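You operate a simulated robot arm through the tools that you are given. There is no shell and no other tool. Be economical: measure what you need, move in short steps, check, and stop when the job is done.

You are at the controls of a simulated robot arm. One attempt, no reset.

## Task
Put the yellow bottle on the brown plywood board.

It is judged by the outcome, as a careful person would: the job done as asked, and still so three seconds after it is handed in. It fails if anything else is knocked over, pushed out of place, dropped, spilled or broken.

## Robot
A 5-joint arm with a two-finger parallel gripper, fixed in place. Base frame: the origin is at the foot of the arm, x ahead of it, y to its left, z up; the work surface is at about z = 0. Lengths are in m, angles in degrees, forces in N, time in s.
With the tool pointing down near the work surface it reaches from about 0.26 to 0.68 m from the base axis. Its first joint turns from -66.0 to 66.0 degrees. The tool tilts only in the upright plane through the base axis and itself; it spins freely about its own axis. Payload 2.9 kg.
The TCP is the grasp point between the finger pads, 0.03 m short of the fingertips. In the tool frame z runs along the fingers and y along their closing line. The gripper opens to 0.11 m. The fingers are 0.02 m wide and 0.01 m thick; the gripper's body (0.048 by 0.112 m) begins 0.055 m behind the TCP.
Orientation is told as [roll, pitch, yaw] about the base's x, y, z axes, in that order, counted from this pose: with the fingers straight down and closing along the base's y, the tool's x points along the base's -x, its y along +y and its z along -z.

## Interface
- The arm moves only by the tool jog_arm. Its argument "rows" is a list of rows, each an object of numbers (a shift or turn left out is 0, a gripper value left out holds the last): "dx", "dy", "dz": the shift along the base's x, y, z in m; "yaw": the turn about the base's z in degrees. In form: [{"dx": .., "dy": .., "dz": .., "yaw": ..}, ...]. A call has 1 to 10 rows; each row shifts and turns the commanded pose from where the row before left it. "grip" is the finger opening in m, from 0 to 0.11, set as the call begins (left out, the last holds). Each row takes 0.2 s and may step no farther than 0.05 m and 8.6 degrees from the row before; otherwise, or with a gripper value out of range, the whole call is refused. A pose out of reach is approached as far as the arm can. The call stops where the force on the tool passes 40 N (or 10 N more than at its start, if that is more) or the arm is blocked; 0.2 s more then pass. Each finger travels about 0.108 m/s and halts on what it meets, pressing with about 20 N; the grip force reading is that of the motor and also rises with nothing between the fingers. The clock runs only during rows and for 0.2 s after the last one: add rows that do not move to give the fingers time. It gives the time, the measured TCP pose, the force on the tool (base axes), the opening and the grip force at its end, in the units of the frame above (readings bear some noise), and new pictures: "pictures" is both (left out), scene, wrist or none.
- Cameras (640 x 400 px; columns grow to the right, rows downward): "scene" is fixed at [0.0236, -0.4441, 0.6033]; the picture's right is [0.87, -0.50, 0.00], its down [-0.29, -0.50, -0.82] and it looks along [0.41, 0.71, -0.57] (base axes); focal length 331 px, centre (320, 200). "wrist" rides on the gripper at [0.072, 0.017, -0.103] in the tool frame; the picture's right is [-0.23, 0.97, 0.00], its down [-0.76, -0.18, -0.62] and it looks along [-0.61, -0.14, 0.78] (tool axes); focal length 222 px, centre (320, 200). There is no depth. A picture from a camera that has moved, and an enlarged one, comes with that camera's place and axes in the base frame and with its lens.
- enlarge(camera, box): a new picture of the part [left, top, right, bottom] of that camera's present view, enlarged. It takes no simulated time.
- close_job(): hands the job in; it is judged then, once.

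Work in short steps. Places have to be worked out from the pictures, the camera data and where the tool is seen: move nearer, look again, correct. Check each grasp and each placing, and mend what went wrong. You have 90 turns and 170 pictures in all, those below and enlarged ones among them. Open the gripper and draw the arm clear of the work before you hand the job in, unless the task says otherwise; then end with one line.

The tools are called after "Emit:" as name(argument=value, ...) on one line, values as JSON. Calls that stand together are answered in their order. jog_arm: Moves the arm, as the interface text tells. Its arguments: {"type":"object","properties":{"rows":{"type":"array","items":{"type":"object","properties":{"dx":{"type":"number"},"dy":{"type":"number"},"dz":{"type":"number"},"yaw":{"type":"number"}}}},"grip":{"type":"number"},"pictures":{"type":"string","enum":["both","scene","wrist","none"]}},"required":["rows"]} The other tools are called the same way: enlarge (camera, box) takes an enlarged picture of a part of a camera's view; close_job () hands the job in.

At the start:

```text
time_s: 0.0
ee_pos: [0.4544, 0.0375, 0.2678]
tool_rot: [0.1, 0.1, -0.1]
wrist_force: [0.4, 0.1, 0.2]
grip_width: 0.11
gripper_force: 0.0
```

scene: 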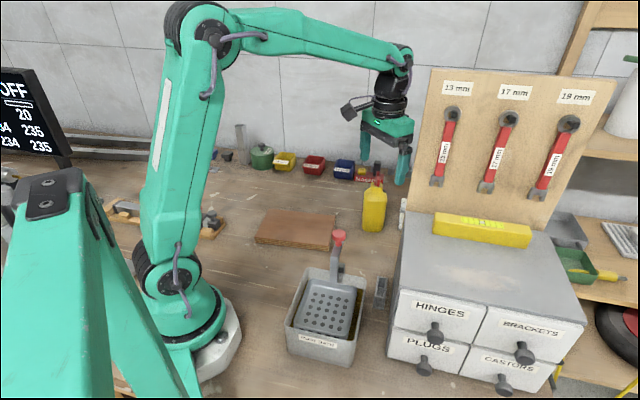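
wrist: 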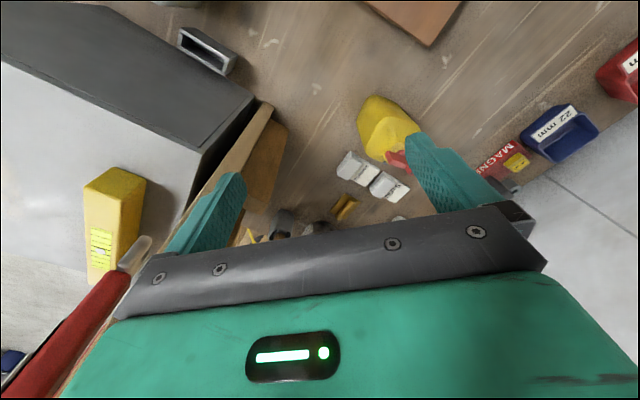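

I'll look closer at the bottle and board first.

Emit:
enlarge(camera="scene", box=[330, 130, 430, 250])

Emit:
enlarge(camera="scene", box=[230, 190, 350, 270])

Emit:
enlarge(camera="wrist", box=[300, 60, 500, 240])

```text
3.33 times, centred on (380, 190) of scene
camera zoom: at [0.0236, -0.4441, 0.6033], right [0.87, -0.5, 0.0], down [-0.29, -0.5, -0.82], along [0.41, 0.71, -0.57], focal length 1102 px, centre (120, 233)
```

zoom: 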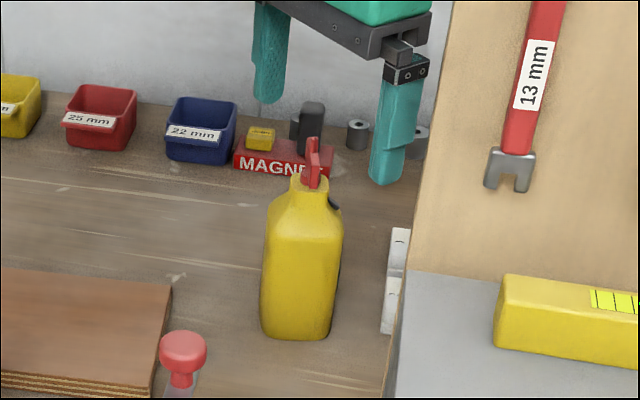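

```text
5.00 times, centred on (290, 230) of scene
camera zoom: at [0.0236, -0.4441, 0.6033], right [0.87, -0.5, 0.0], down [-0.29, -0.5, -0.82], along [0.41, 0.71, -0.57], focal length 1654 px, centre (470, 50)
```

zoom: 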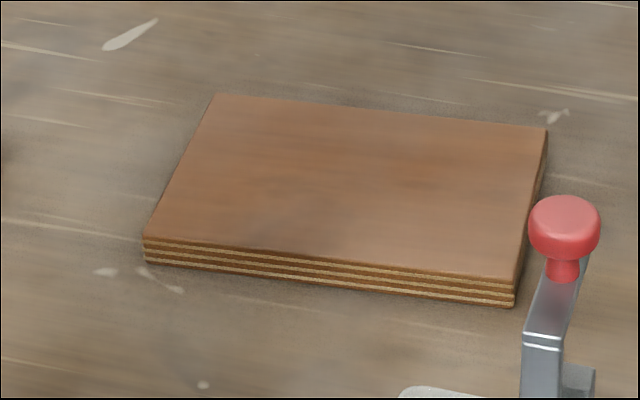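

```text
2.22 times, centred on (400, 150) of wrist
camera zoom: at [0.3827, 0.053, 0.371], right [0.23, 0.97, 0.0], down [0.76, -0.18, 0.62], along [0.61, -0.14, -0.78], focal length 494 px, centre (142, 311)
```

zoom: 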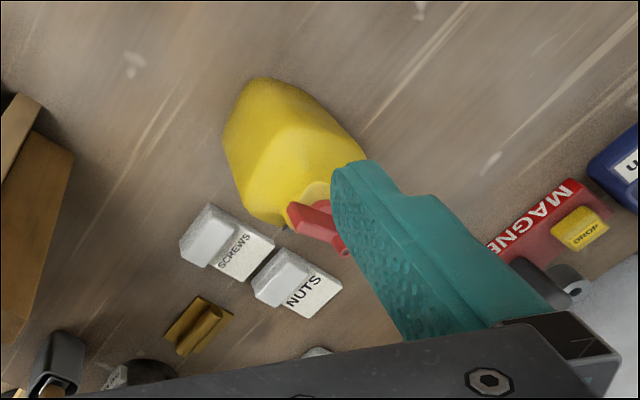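

The bottle stands near (0.52, 0.115), with its shoulder at about z 0.11 and cap top at about 0.17. The board is centred near (0.32, 0.20) with its top at about 0.017. I move to the bottle's left side, turned −39°, for a second view clear of the panel.

Emit:
jog_arm(rows=[{"dx": -0.011, "dy": 0.0345, "dz": 0.005, "yaw": -7.8}, {"dx": -0.011, "dy": 0.0345, "dz": 0.005, "yaw": -7.8}, {"dx": -0.011, "dy": 0.0345, "dz": 0.005, "yaw": -7.8}, {"dx": -0.011, "dy": 0.0345, "dz": 0.005, "yaw": -7.8}, {"dx": -0.011, "dy": 0.0345, "dz": 0.005, "yaw": -7.8}, {}], grip=0.11)

```text
time_s: 1.4
ee_pos: [0.4002, 0.2094, 0.2958]
tool_rot: [-0.1, -0.1, -39.2]
wrist_force: [-1.1, 0.1, -1.1]
grip_width: 0.1101
gripper_force: 0.1
camera wrist: at [0.3546, 0.2671, 0.399], right [0.79, 0.61, 0.0], down [0.48, -0.62, 0.62], along [0.38, -0.49, -0.78], focal length 222 px, centre (320, 200)
```

scene: 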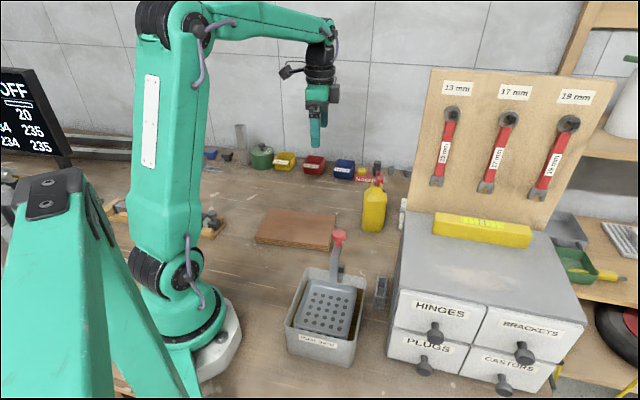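
wrist: 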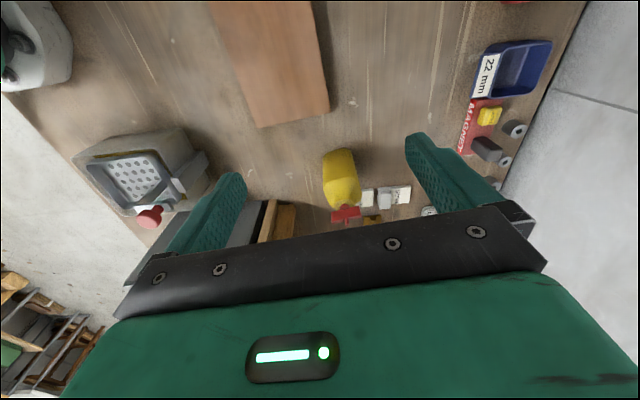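

Emit:
enlarge(camera="wrist", box=[290, 130, 410, 240])

Emit:
enlarge(camera="scene", box=[340, 160, 420, 240])

```text
3.64 times, centred on (350, 185) of wrist
camera zoom: at [0.3546, 0.2671, 0.399], right [0.79, 0.61, 0.0], down [0.48, -0.62, 0.62], along [0.38, -0.49, -0.78], focal length 808 px, centre (211, 254)
```

zoom: 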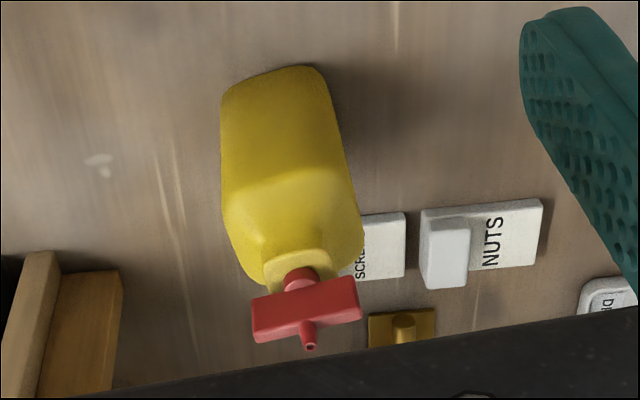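

```text
5.00 times, centred on (380, 200) of scene
camera zoom: at [0.0236, -0.4441, 0.6033], right [0.87, -0.5, 0.0], down [-0.29, -0.5, -0.82], along [0.41, 0.71, -0.57], focal length 1654 px, centre (20, 200)
```

zoom: 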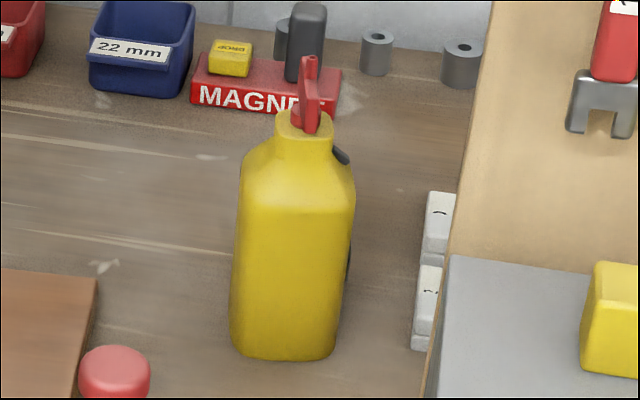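

The new view confirms a bottle about 0.055 m square, centred near (0.524, 0.118) and turned −40°. A red trigger handle on top reaches z ≈ 0.16, and there is a handle on the cabinet side. The current yaw closes on the clean front and back faces, so I move above it and lower part way.

Emit:
jog_arm(rows=[{"dx": 0.031, "dy": -0.023, "yaw": -0.8}, {"dx": 0.031, "dy": -0.023}, {"dx": 0.031, "dy": -0.023}, {"dx": 0.031, "dy": -0.0225}, {"dz": -0.04}, {"dz": -0.04}, {}])

```text
time_s: 3.0
ee_pos: [0.5226, 0.1188, 0.2108]
tool_rot: [0.0, 0.0, -39.8]
wrist_force: [-0.6, -0.5, -0.7]
grip_width: 0.11
gripper_force: 0.0
camera wrist: at [0.4777, 0.1773, 0.3144], right [0.8, 0.6, 0.0], down [0.47, -0.62, 0.62], along [0.38, -0.5, -0.78], focal length 222 px, centre (320, 200)
```

scene: 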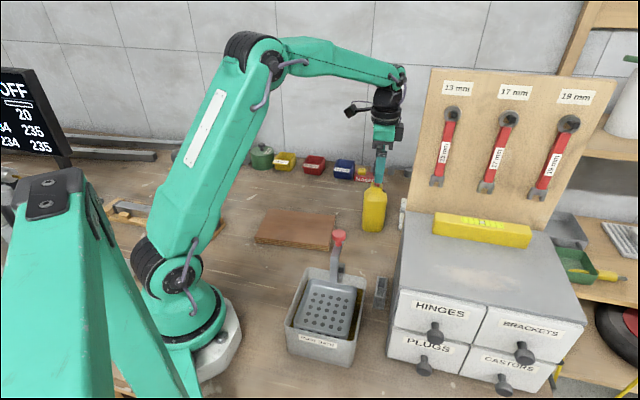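
wrist: 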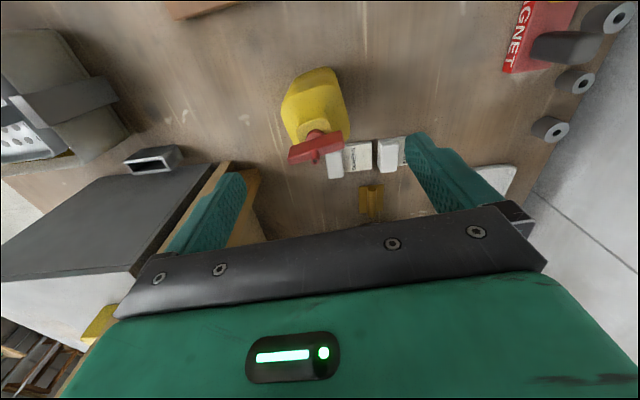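

The trigger projects to about (0.522, 0.114), so the tool is well centred. I lower in small steps and check.

Emit:
jog_arm(rows=[{"dz": -0.025, "dx": 0.0005, "dy": -0.0015}, {"dz": -0.02}, {"dz": -0.01}, {}])

Emit:
enlarge(camera="scene", box=[330, 130, 430, 240])

```text
time_s: 4.0
ee_pos: [0.5253, 0.1162, 0.1582]
tool_rot: [0.0, -0.1, -39.7]
wrist_force: [-0.8, 0.5, -0.9]
grip_width: 0.1098
gripper_force: 0.0
camera wrist: at [0.48, 0.1752, 0.2603], right [0.8, 0.6, 0.0], down [0.47, -0.62, 0.62], along [0.38, -0.5, -0.78], focal length 222 px, centre (320, 200)
```

scene: 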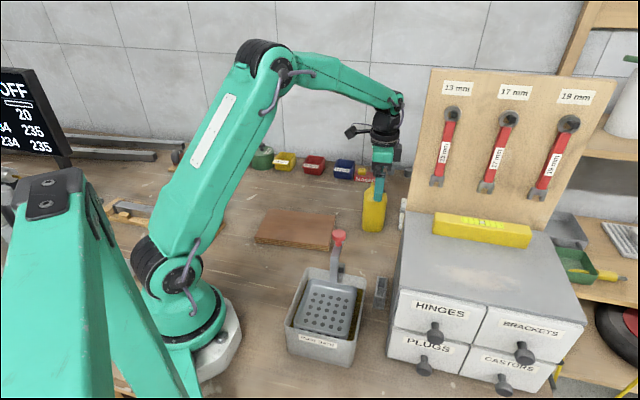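
wrist: 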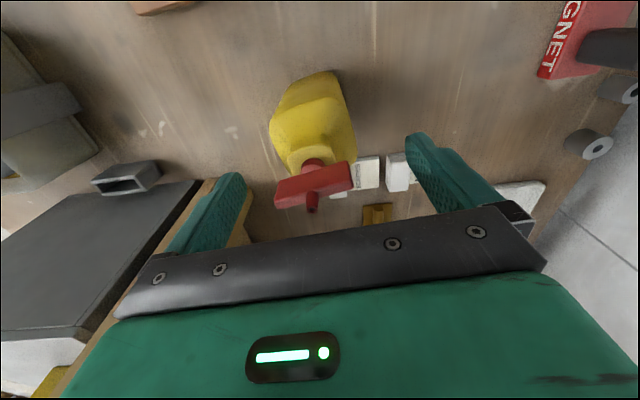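

```text
3.64 times, centred on (380, 185) of scene
camera zoom: at [0.0236, -0.4441, 0.6033], right [0.87, -0.5, 0.0], down [-0.29, -0.5, -0.82], along [0.41, 0.71, -0.57], focal length 1203 px, centre (102, 254)
```

zoom: 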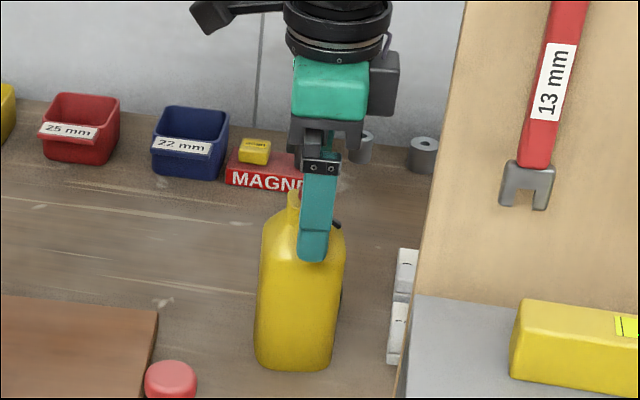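

The tool sits about 4 mm towards the cabinet side of the bottle's centre line. I correct that and lower to grasp height, TCP z ≈ 0.114.

Emit:
jog_arm(rows=[{"dx": -0.004, "dy": 0.003}, {"dz": -0.015}, {"dz": -0.015}, {"dz": -0.007}, {"dz": -0.006}, {}])

Emit:
enlarge(camera="scene", box=[330, 130, 430, 240])

```text
time_s: 5.4
ee_pos: [0.521, 0.1204, 0.1148]
tool_rot: [-0.1, -0.1, -39.8]
wrist_force: [-0.2, 0.2, -0.6]
grip_width: 0.11
gripper_force: 0.1
camera wrist: at [0.476, 0.1787, 0.2177], right [0.8, 0.6, 0.0], down [0.47, -0.62, 0.62], along [0.38, -0.5, -0.78], focal length 222 px, centre (320, 200)
```

scene: 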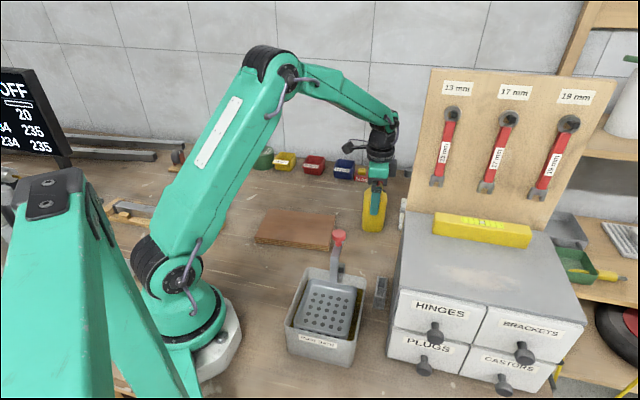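
wrist: 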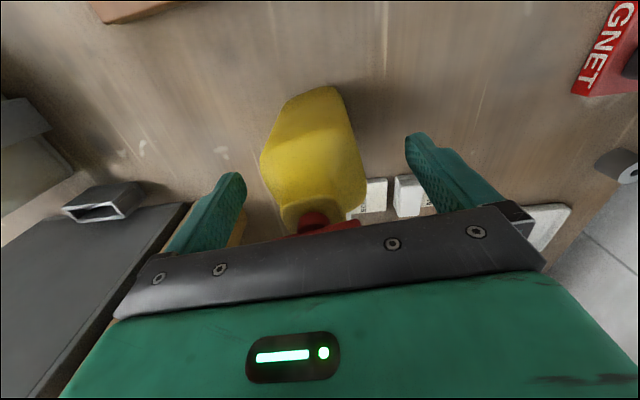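

```text
3.64 times, centred on (380, 185) of scene
camera zoom: at [0.0236, -0.4441, 0.6033], right [0.87, -0.5, 0.0], down [-0.29, -0.5, -0.82], along [0.41, 0.71, -0.57], focal length 1203 px, centre (102, 254)
```

zoom: 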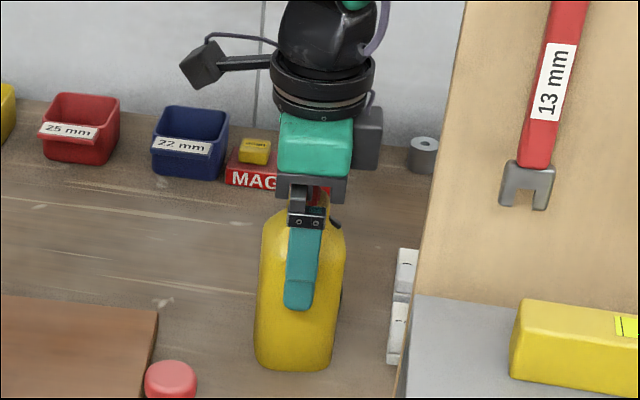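

The fingers straddle the bottle below its shoulder, and nothing is touching. I shift about 4 mm to centre on the bottle and close.

Emit:
jog_arm(rows=[{"dx": -0.0025, "dy": -0.003}, {}], grip=0.075, pictures="none")

Emit:
jog_arm(rows=[{}, {}, {}, {}], grip=0.03)

```text
time_s: 6.0
ee_pos: [0.5177, 0.1169, 0.1141]
tool_rot: [0.1, 0.0, -39.8]
wrist_force: [-0.6, -0.8, 0.5]
grip_width: 0.0751
gripper_force: 0.1
```

```text
time_s: 7.0
ee_pos: [0.5175, 0.1165, 0.1141]
tool_rot: [0.1, 0.0, -39.8]
wrist_force: [1.7, -1.5, 3.1]
grip_width: 0.0605
gripper_force: 20.2
camera wrist: at [0.474, 0.1752, 0.2174], right [0.8, 0.6, 0.0], down [0.47, -0.62, 0.62], along [0.38, -0.5, -0.78], focal length 222 px, centre (320, 200)
```

scene: 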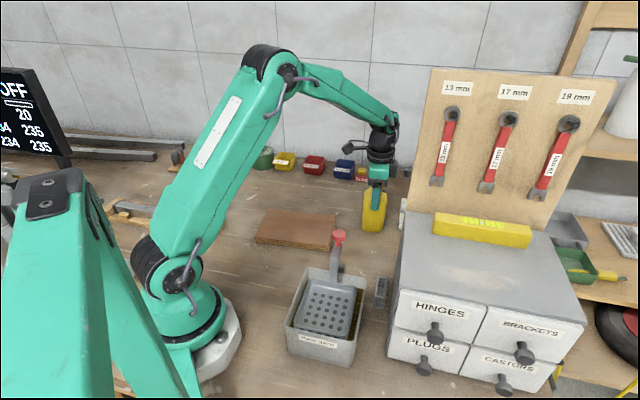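
wrist: 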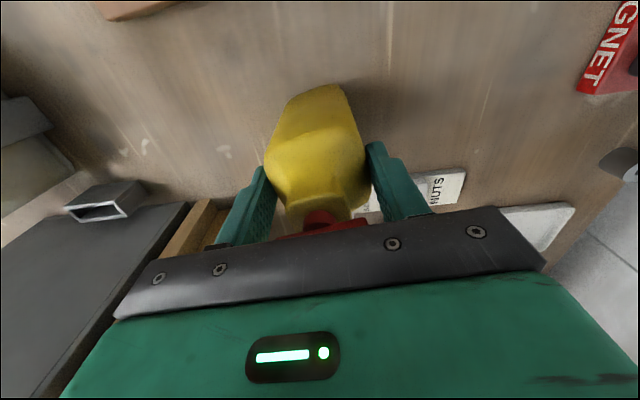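

The bottle is held at 0.0605 m opening with 20 N. I lift it slowly.

Emit:
jog_arm(rows=[{"dz": 0.01}, {"dz": 0.015}, {"dz": 0.025}, {"dz": 0.03}, {"dz": 0.02}, {}], grip=0.03)

Emit:
enlarge(camera="scene", box=[330, 110, 430, 240])

```text
time_s: 8.4
ee_pos: [0.5184, 0.1163, 0.216]
tool_rot: [0.0, 0.0, -39.7]
wrist_force: [-0.4, 0.6, -1.4]
grip_width: 0.06
gripper_force: 19.9
camera wrist: at [0.4731, 0.1755, 0.3185], right [0.8, 0.6, 0.0], down [0.47, -0.62, 0.62], along [0.38, -0.5, -0.78], focal length 222 px, centre (320, 200)
```

scene: 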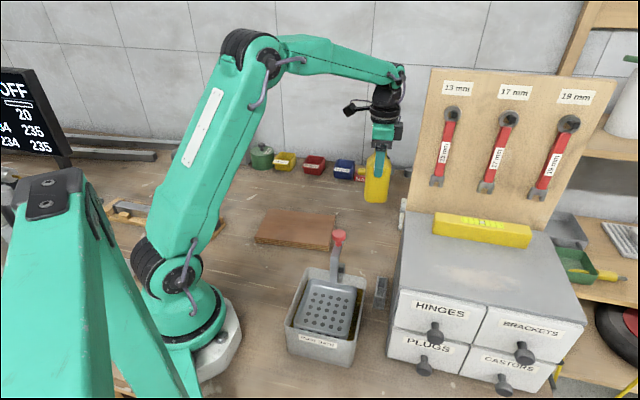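
wrist: 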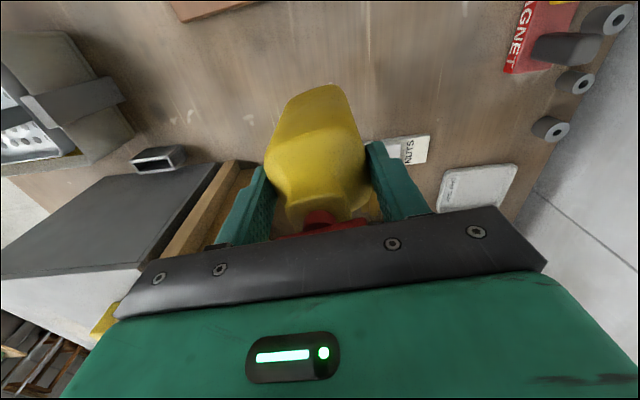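

```text
3.08 times, centred on (380, 175) of scene
camera zoom: at [0.0236, -0.4441, 0.6033], right [0.87, -0.5, 0.0], down [-0.29, -0.5, -0.82], along [0.41, 0.71, -0.57], focal length 1018 px, centre (135, 277)
```

zoom: 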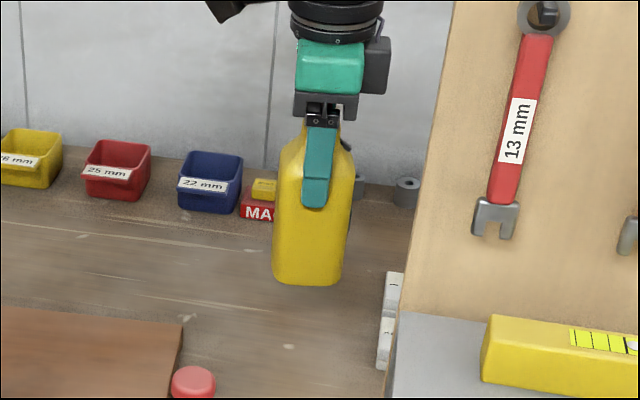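

The bottle is off the table and upright. I carry it over the board's centre, to about (0.328, 0.202).

Emit:
jog_arm(rows=[{"dx": -0.02, "dy": 0.009}, {"dx": -0.034, "dy": 0.0155}, {"dx": -0.034, "dy": 0.0155}, {"dx": -0.034, "dy": 0.0155}, {"dx": -0.034, "dy": 0.0155}, {"dx": -0.024, "dy": 0.01}, {"dx": -0.01, "dy": 0.005}, {}])

Emit:
enlarge(camera="scene", box=[220, 130, 380, 260])

```text
time_s: 10.2
ee_pos: [0.3285, 0.2013, 0.2145]
tool_rot: [0.0, 0.0, -39.8]
wrist_force: [0.1, 0.9, -1.7]
grip_width: 0.0601
gripper_force: 19.8
camera wrist: at [0.2827, 0.2606, 0.3176], right [0.8, 0.6, 0.0], down [0.47, -0.62, 0.62], along [0.38, -0.5, -0.78], focal length 222 px, centre (320, 200)
```

scene: 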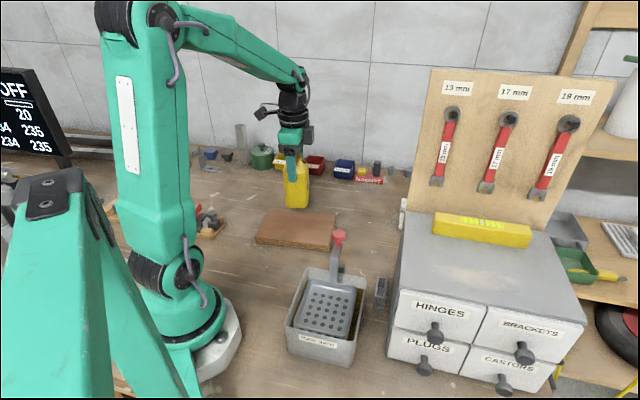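
wrist: 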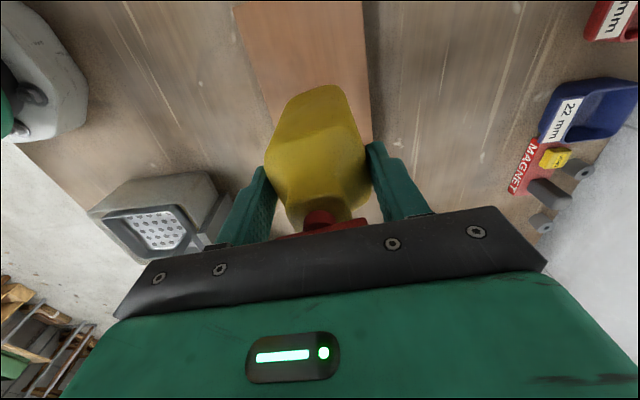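

```text
3.08 times, centred on (300, 195) of scene
camera zoom: at [0.0236, -0.4441, 0.6033], right [0.87, -0.5, 0.0], down [-0.29, -0.5, -0.82], along [0.41, 0.71, -0.57], focal length 1018 px, centre (382, 215)
```

zoom: 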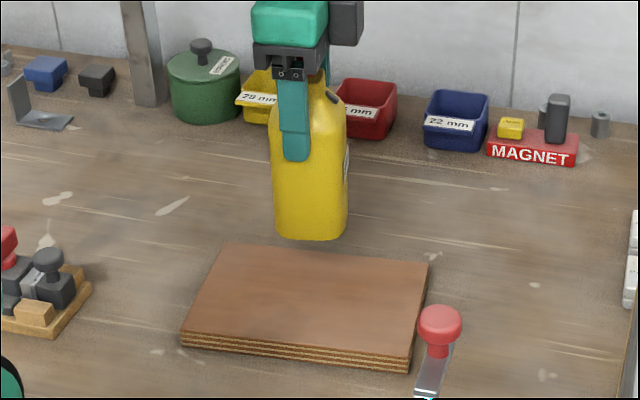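

The bottle hangs over the board's middle. I lower towards contact, which I expect at TCP z ≈ 0.13.

Emit:
jog_arm(rows=[{"dz": -0.03}, {"dz": -0.025}, {"dz": -0.012}, {"dz": -0.004}, {}])

Emit:
enlarge(camera="scene", box=[220, 150, 380, 260])

```text
time_s: 11.4
ee_pos: [0.3281, 0.2014, 0.1447]
tool_rot: [0.0, 0.0, -39.8]
wrist_force: [-0.3, 0.2, -1.1]
grip_width: 0.0599
gripper_force: 19.6
camera wrist: at [0.2837, 0.2598, 0.2474], right [0.8, 0.6, 0.0], down [0.47, -0.62, 0.62], along [0.38, -0.5, -0.78], focal length 222 px, centre (320, 200)
```

scene: 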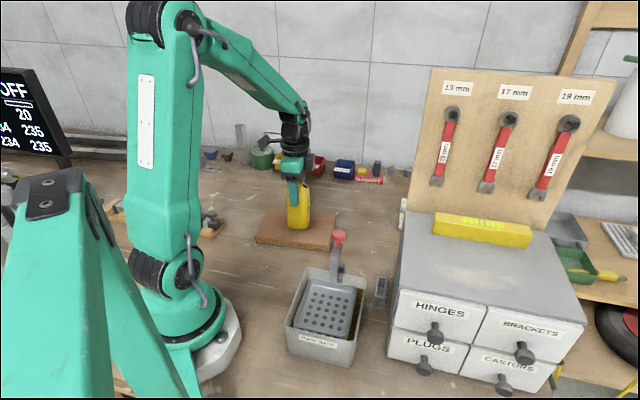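
wrist: 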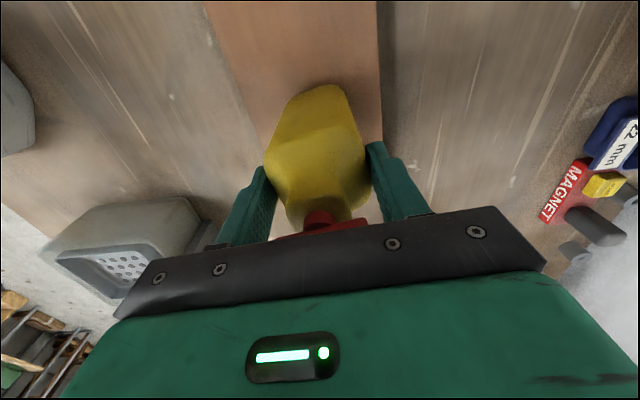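

```text
3.64 times, centred on (300, 205) of scene
camera zoom: at [0.0236, -0.4441, 0.6033], right [0.87, -0.5, 0.0], down [-0.29, -0.5, -0.82], along [0.41, 0.71, -0.57], focal length 1203 px, centre (393, 182)
```

zoom: 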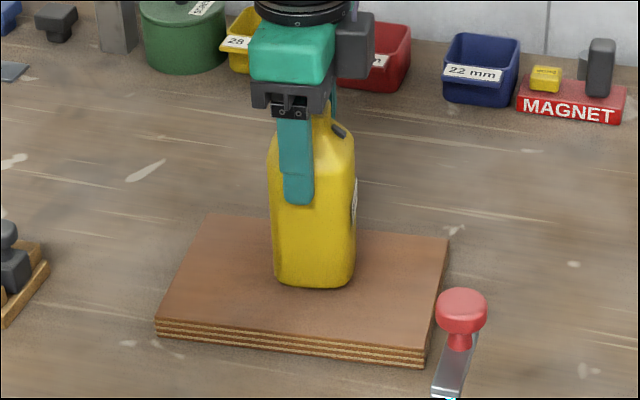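

It is well inside the board outline. I lower in 3 mm steps, watching the force.

Emit:
jog_arm(rows=[{"dz": -0.004}, {"dz": -0.003}, {"dz": -0.002}, {}], pictures="none")

Emit:
jog_arm(rows=[{"dz": -0.0025}, {}], pictures="none")

```text
time_s: 12.4
ee_pos: [0.3291, 0.2026, 0.1354]
tool_rot: [-0.1, 0.0, -39.8]
wrist_force: [-0.3, -3.6, 7.3]
grip_width: 0.0602
gripper_force: 20.2
```

```text
time_s: 13.0
ee_pos: [0.3288, 0.2015, 0.1351]
tool_rot: [0.2, 0.0, -39.7]
wrist_force: [-1.4, -7.9, 28.9]
grip_width: 0.0602
gripper_force: 19.9
```

Contact came at z ≈ 0.1355. I ease the load by 2 mm and open the gripper.

Emit:
jog_arm(rows=[{"dz": 0.0022}, {}], pictures="none")

Emit:
jog_arm(rows=[{}, {}, {}], grip=0.085)

Emit:
enlarge(camera="scene", box=[220, 150, 380, 260])

```text
time_s: 13.6
ee_pos: [0.3289, 0.2026, 0.1356]
tool_rot: [-0.1, 0.0, -39.8]
wrist_force: [4.2, -0.7, 6.0]
grip_width: 0.0602
gripper_force: 20.2
```

```text
time_s: 14.4
ee_pos: [0.3283, 0.2026, 0.1351]
tool_rot: [-0.1, 0.0, -39.7]
wrist_force: [-0.6, -0.5, 3.3]
grip_width: 0.0851
gripper_force: 0.0
camera wrist: at [0.2838, 0.2611, 0.2385], right [0.8, 0.6, 0.0], down [0.47, -0.62, 0.62], along [0.38, -0.5, -0.78], focal length 222 px, centre (320, 200)
```

scene: 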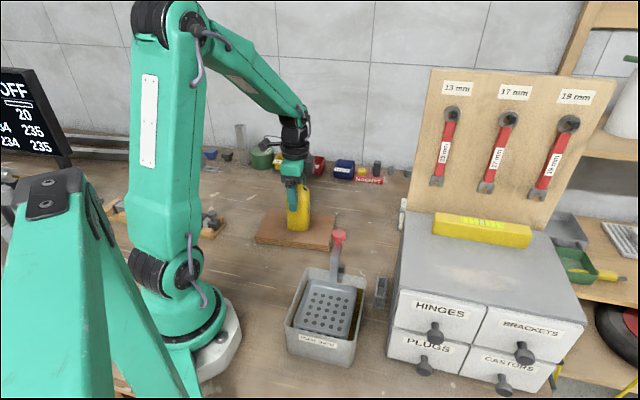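
wrist: 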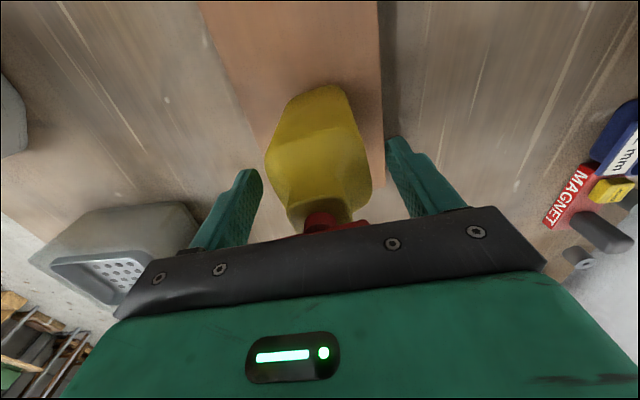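

```text
3.64 times, centred on (300, 205) of scene
camera zoom: at [0.0236, -0.4441, 0.6033], right [0.87, -0.5, 0.0], down [-0.29, -0.5, -0.82], along [0.41, 0.71, -0.57], focal length 1203 px, centre (393, 182)
```

zoom: 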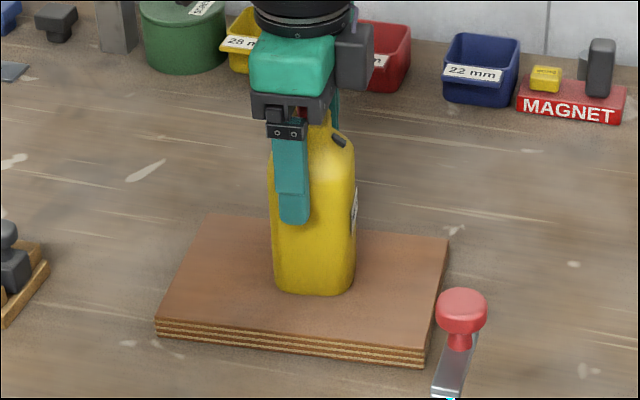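

The bottle is standing free on the board with the fingers clear. I open fully and go straight up, then check.

Emit:
jog_arm(rows=[{"dz": 0.0}, {"dz": 0.01}, {"dz": 0.02}, {"dz": 0.03}, {"dz": 0.04}, {"dz": 0.04}, {}], grip=0.11)

Emit:
enlarge(camera="scene", box=[220, 130, 420, 260])

```text
time_s: 16.0
ee_pos: [0.3275, 0.2052, 0.2745]
tool_rot: [0.0, 0.0, -39.8]
wrist_force: [-0.3, -0.1, 0.1]
grip_width: 0.1101
gripper_force: 0.1
camera wrist: at [0.2832, 0.2634, 0.3777], right [0.8, 0.6, 0.0], down [0.47, -0.62, 0.62], along [0.38, -0.5, -0.78], focal length 222 px, centre (320, 200)
```

scene: 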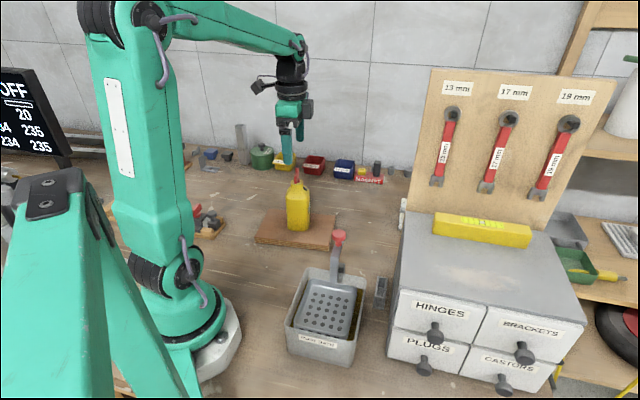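
wrist: 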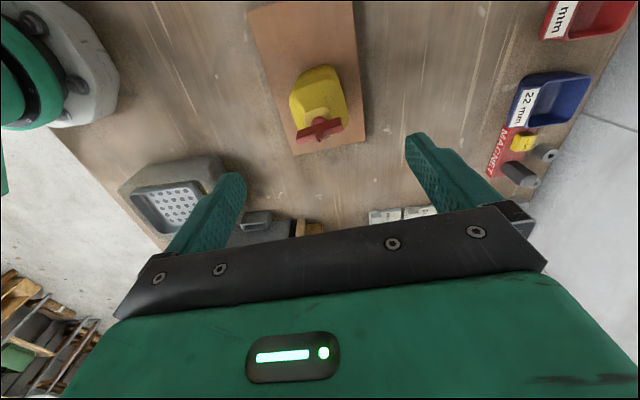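

```text
3.08 times, centred on (320, 195) of scene
camera zoom: at [0.0236, -0.4441, 0.6033], right [0.87, -0.5, 0.0], down [-0.29, -0.5, -0.82], along [0.41, 0.71, -0.57], focal length 1018 px, centre (320, 215)
```

zoom: 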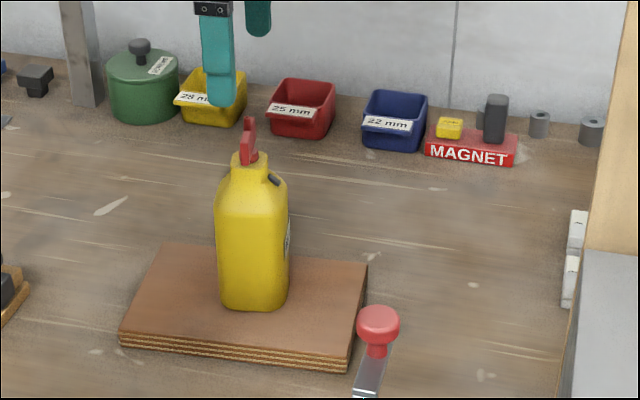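

The bottle stands upright on the board, nothing else has moved, and the open gripper is well clear above it. I hand the job in.

Emit:
close_job()

```text
The job is handed in.
```

The yellow bottle is standing upright on the brown plywood board, the gripper is open and clear of it, and nothing else looked disturbed in the last pictures.
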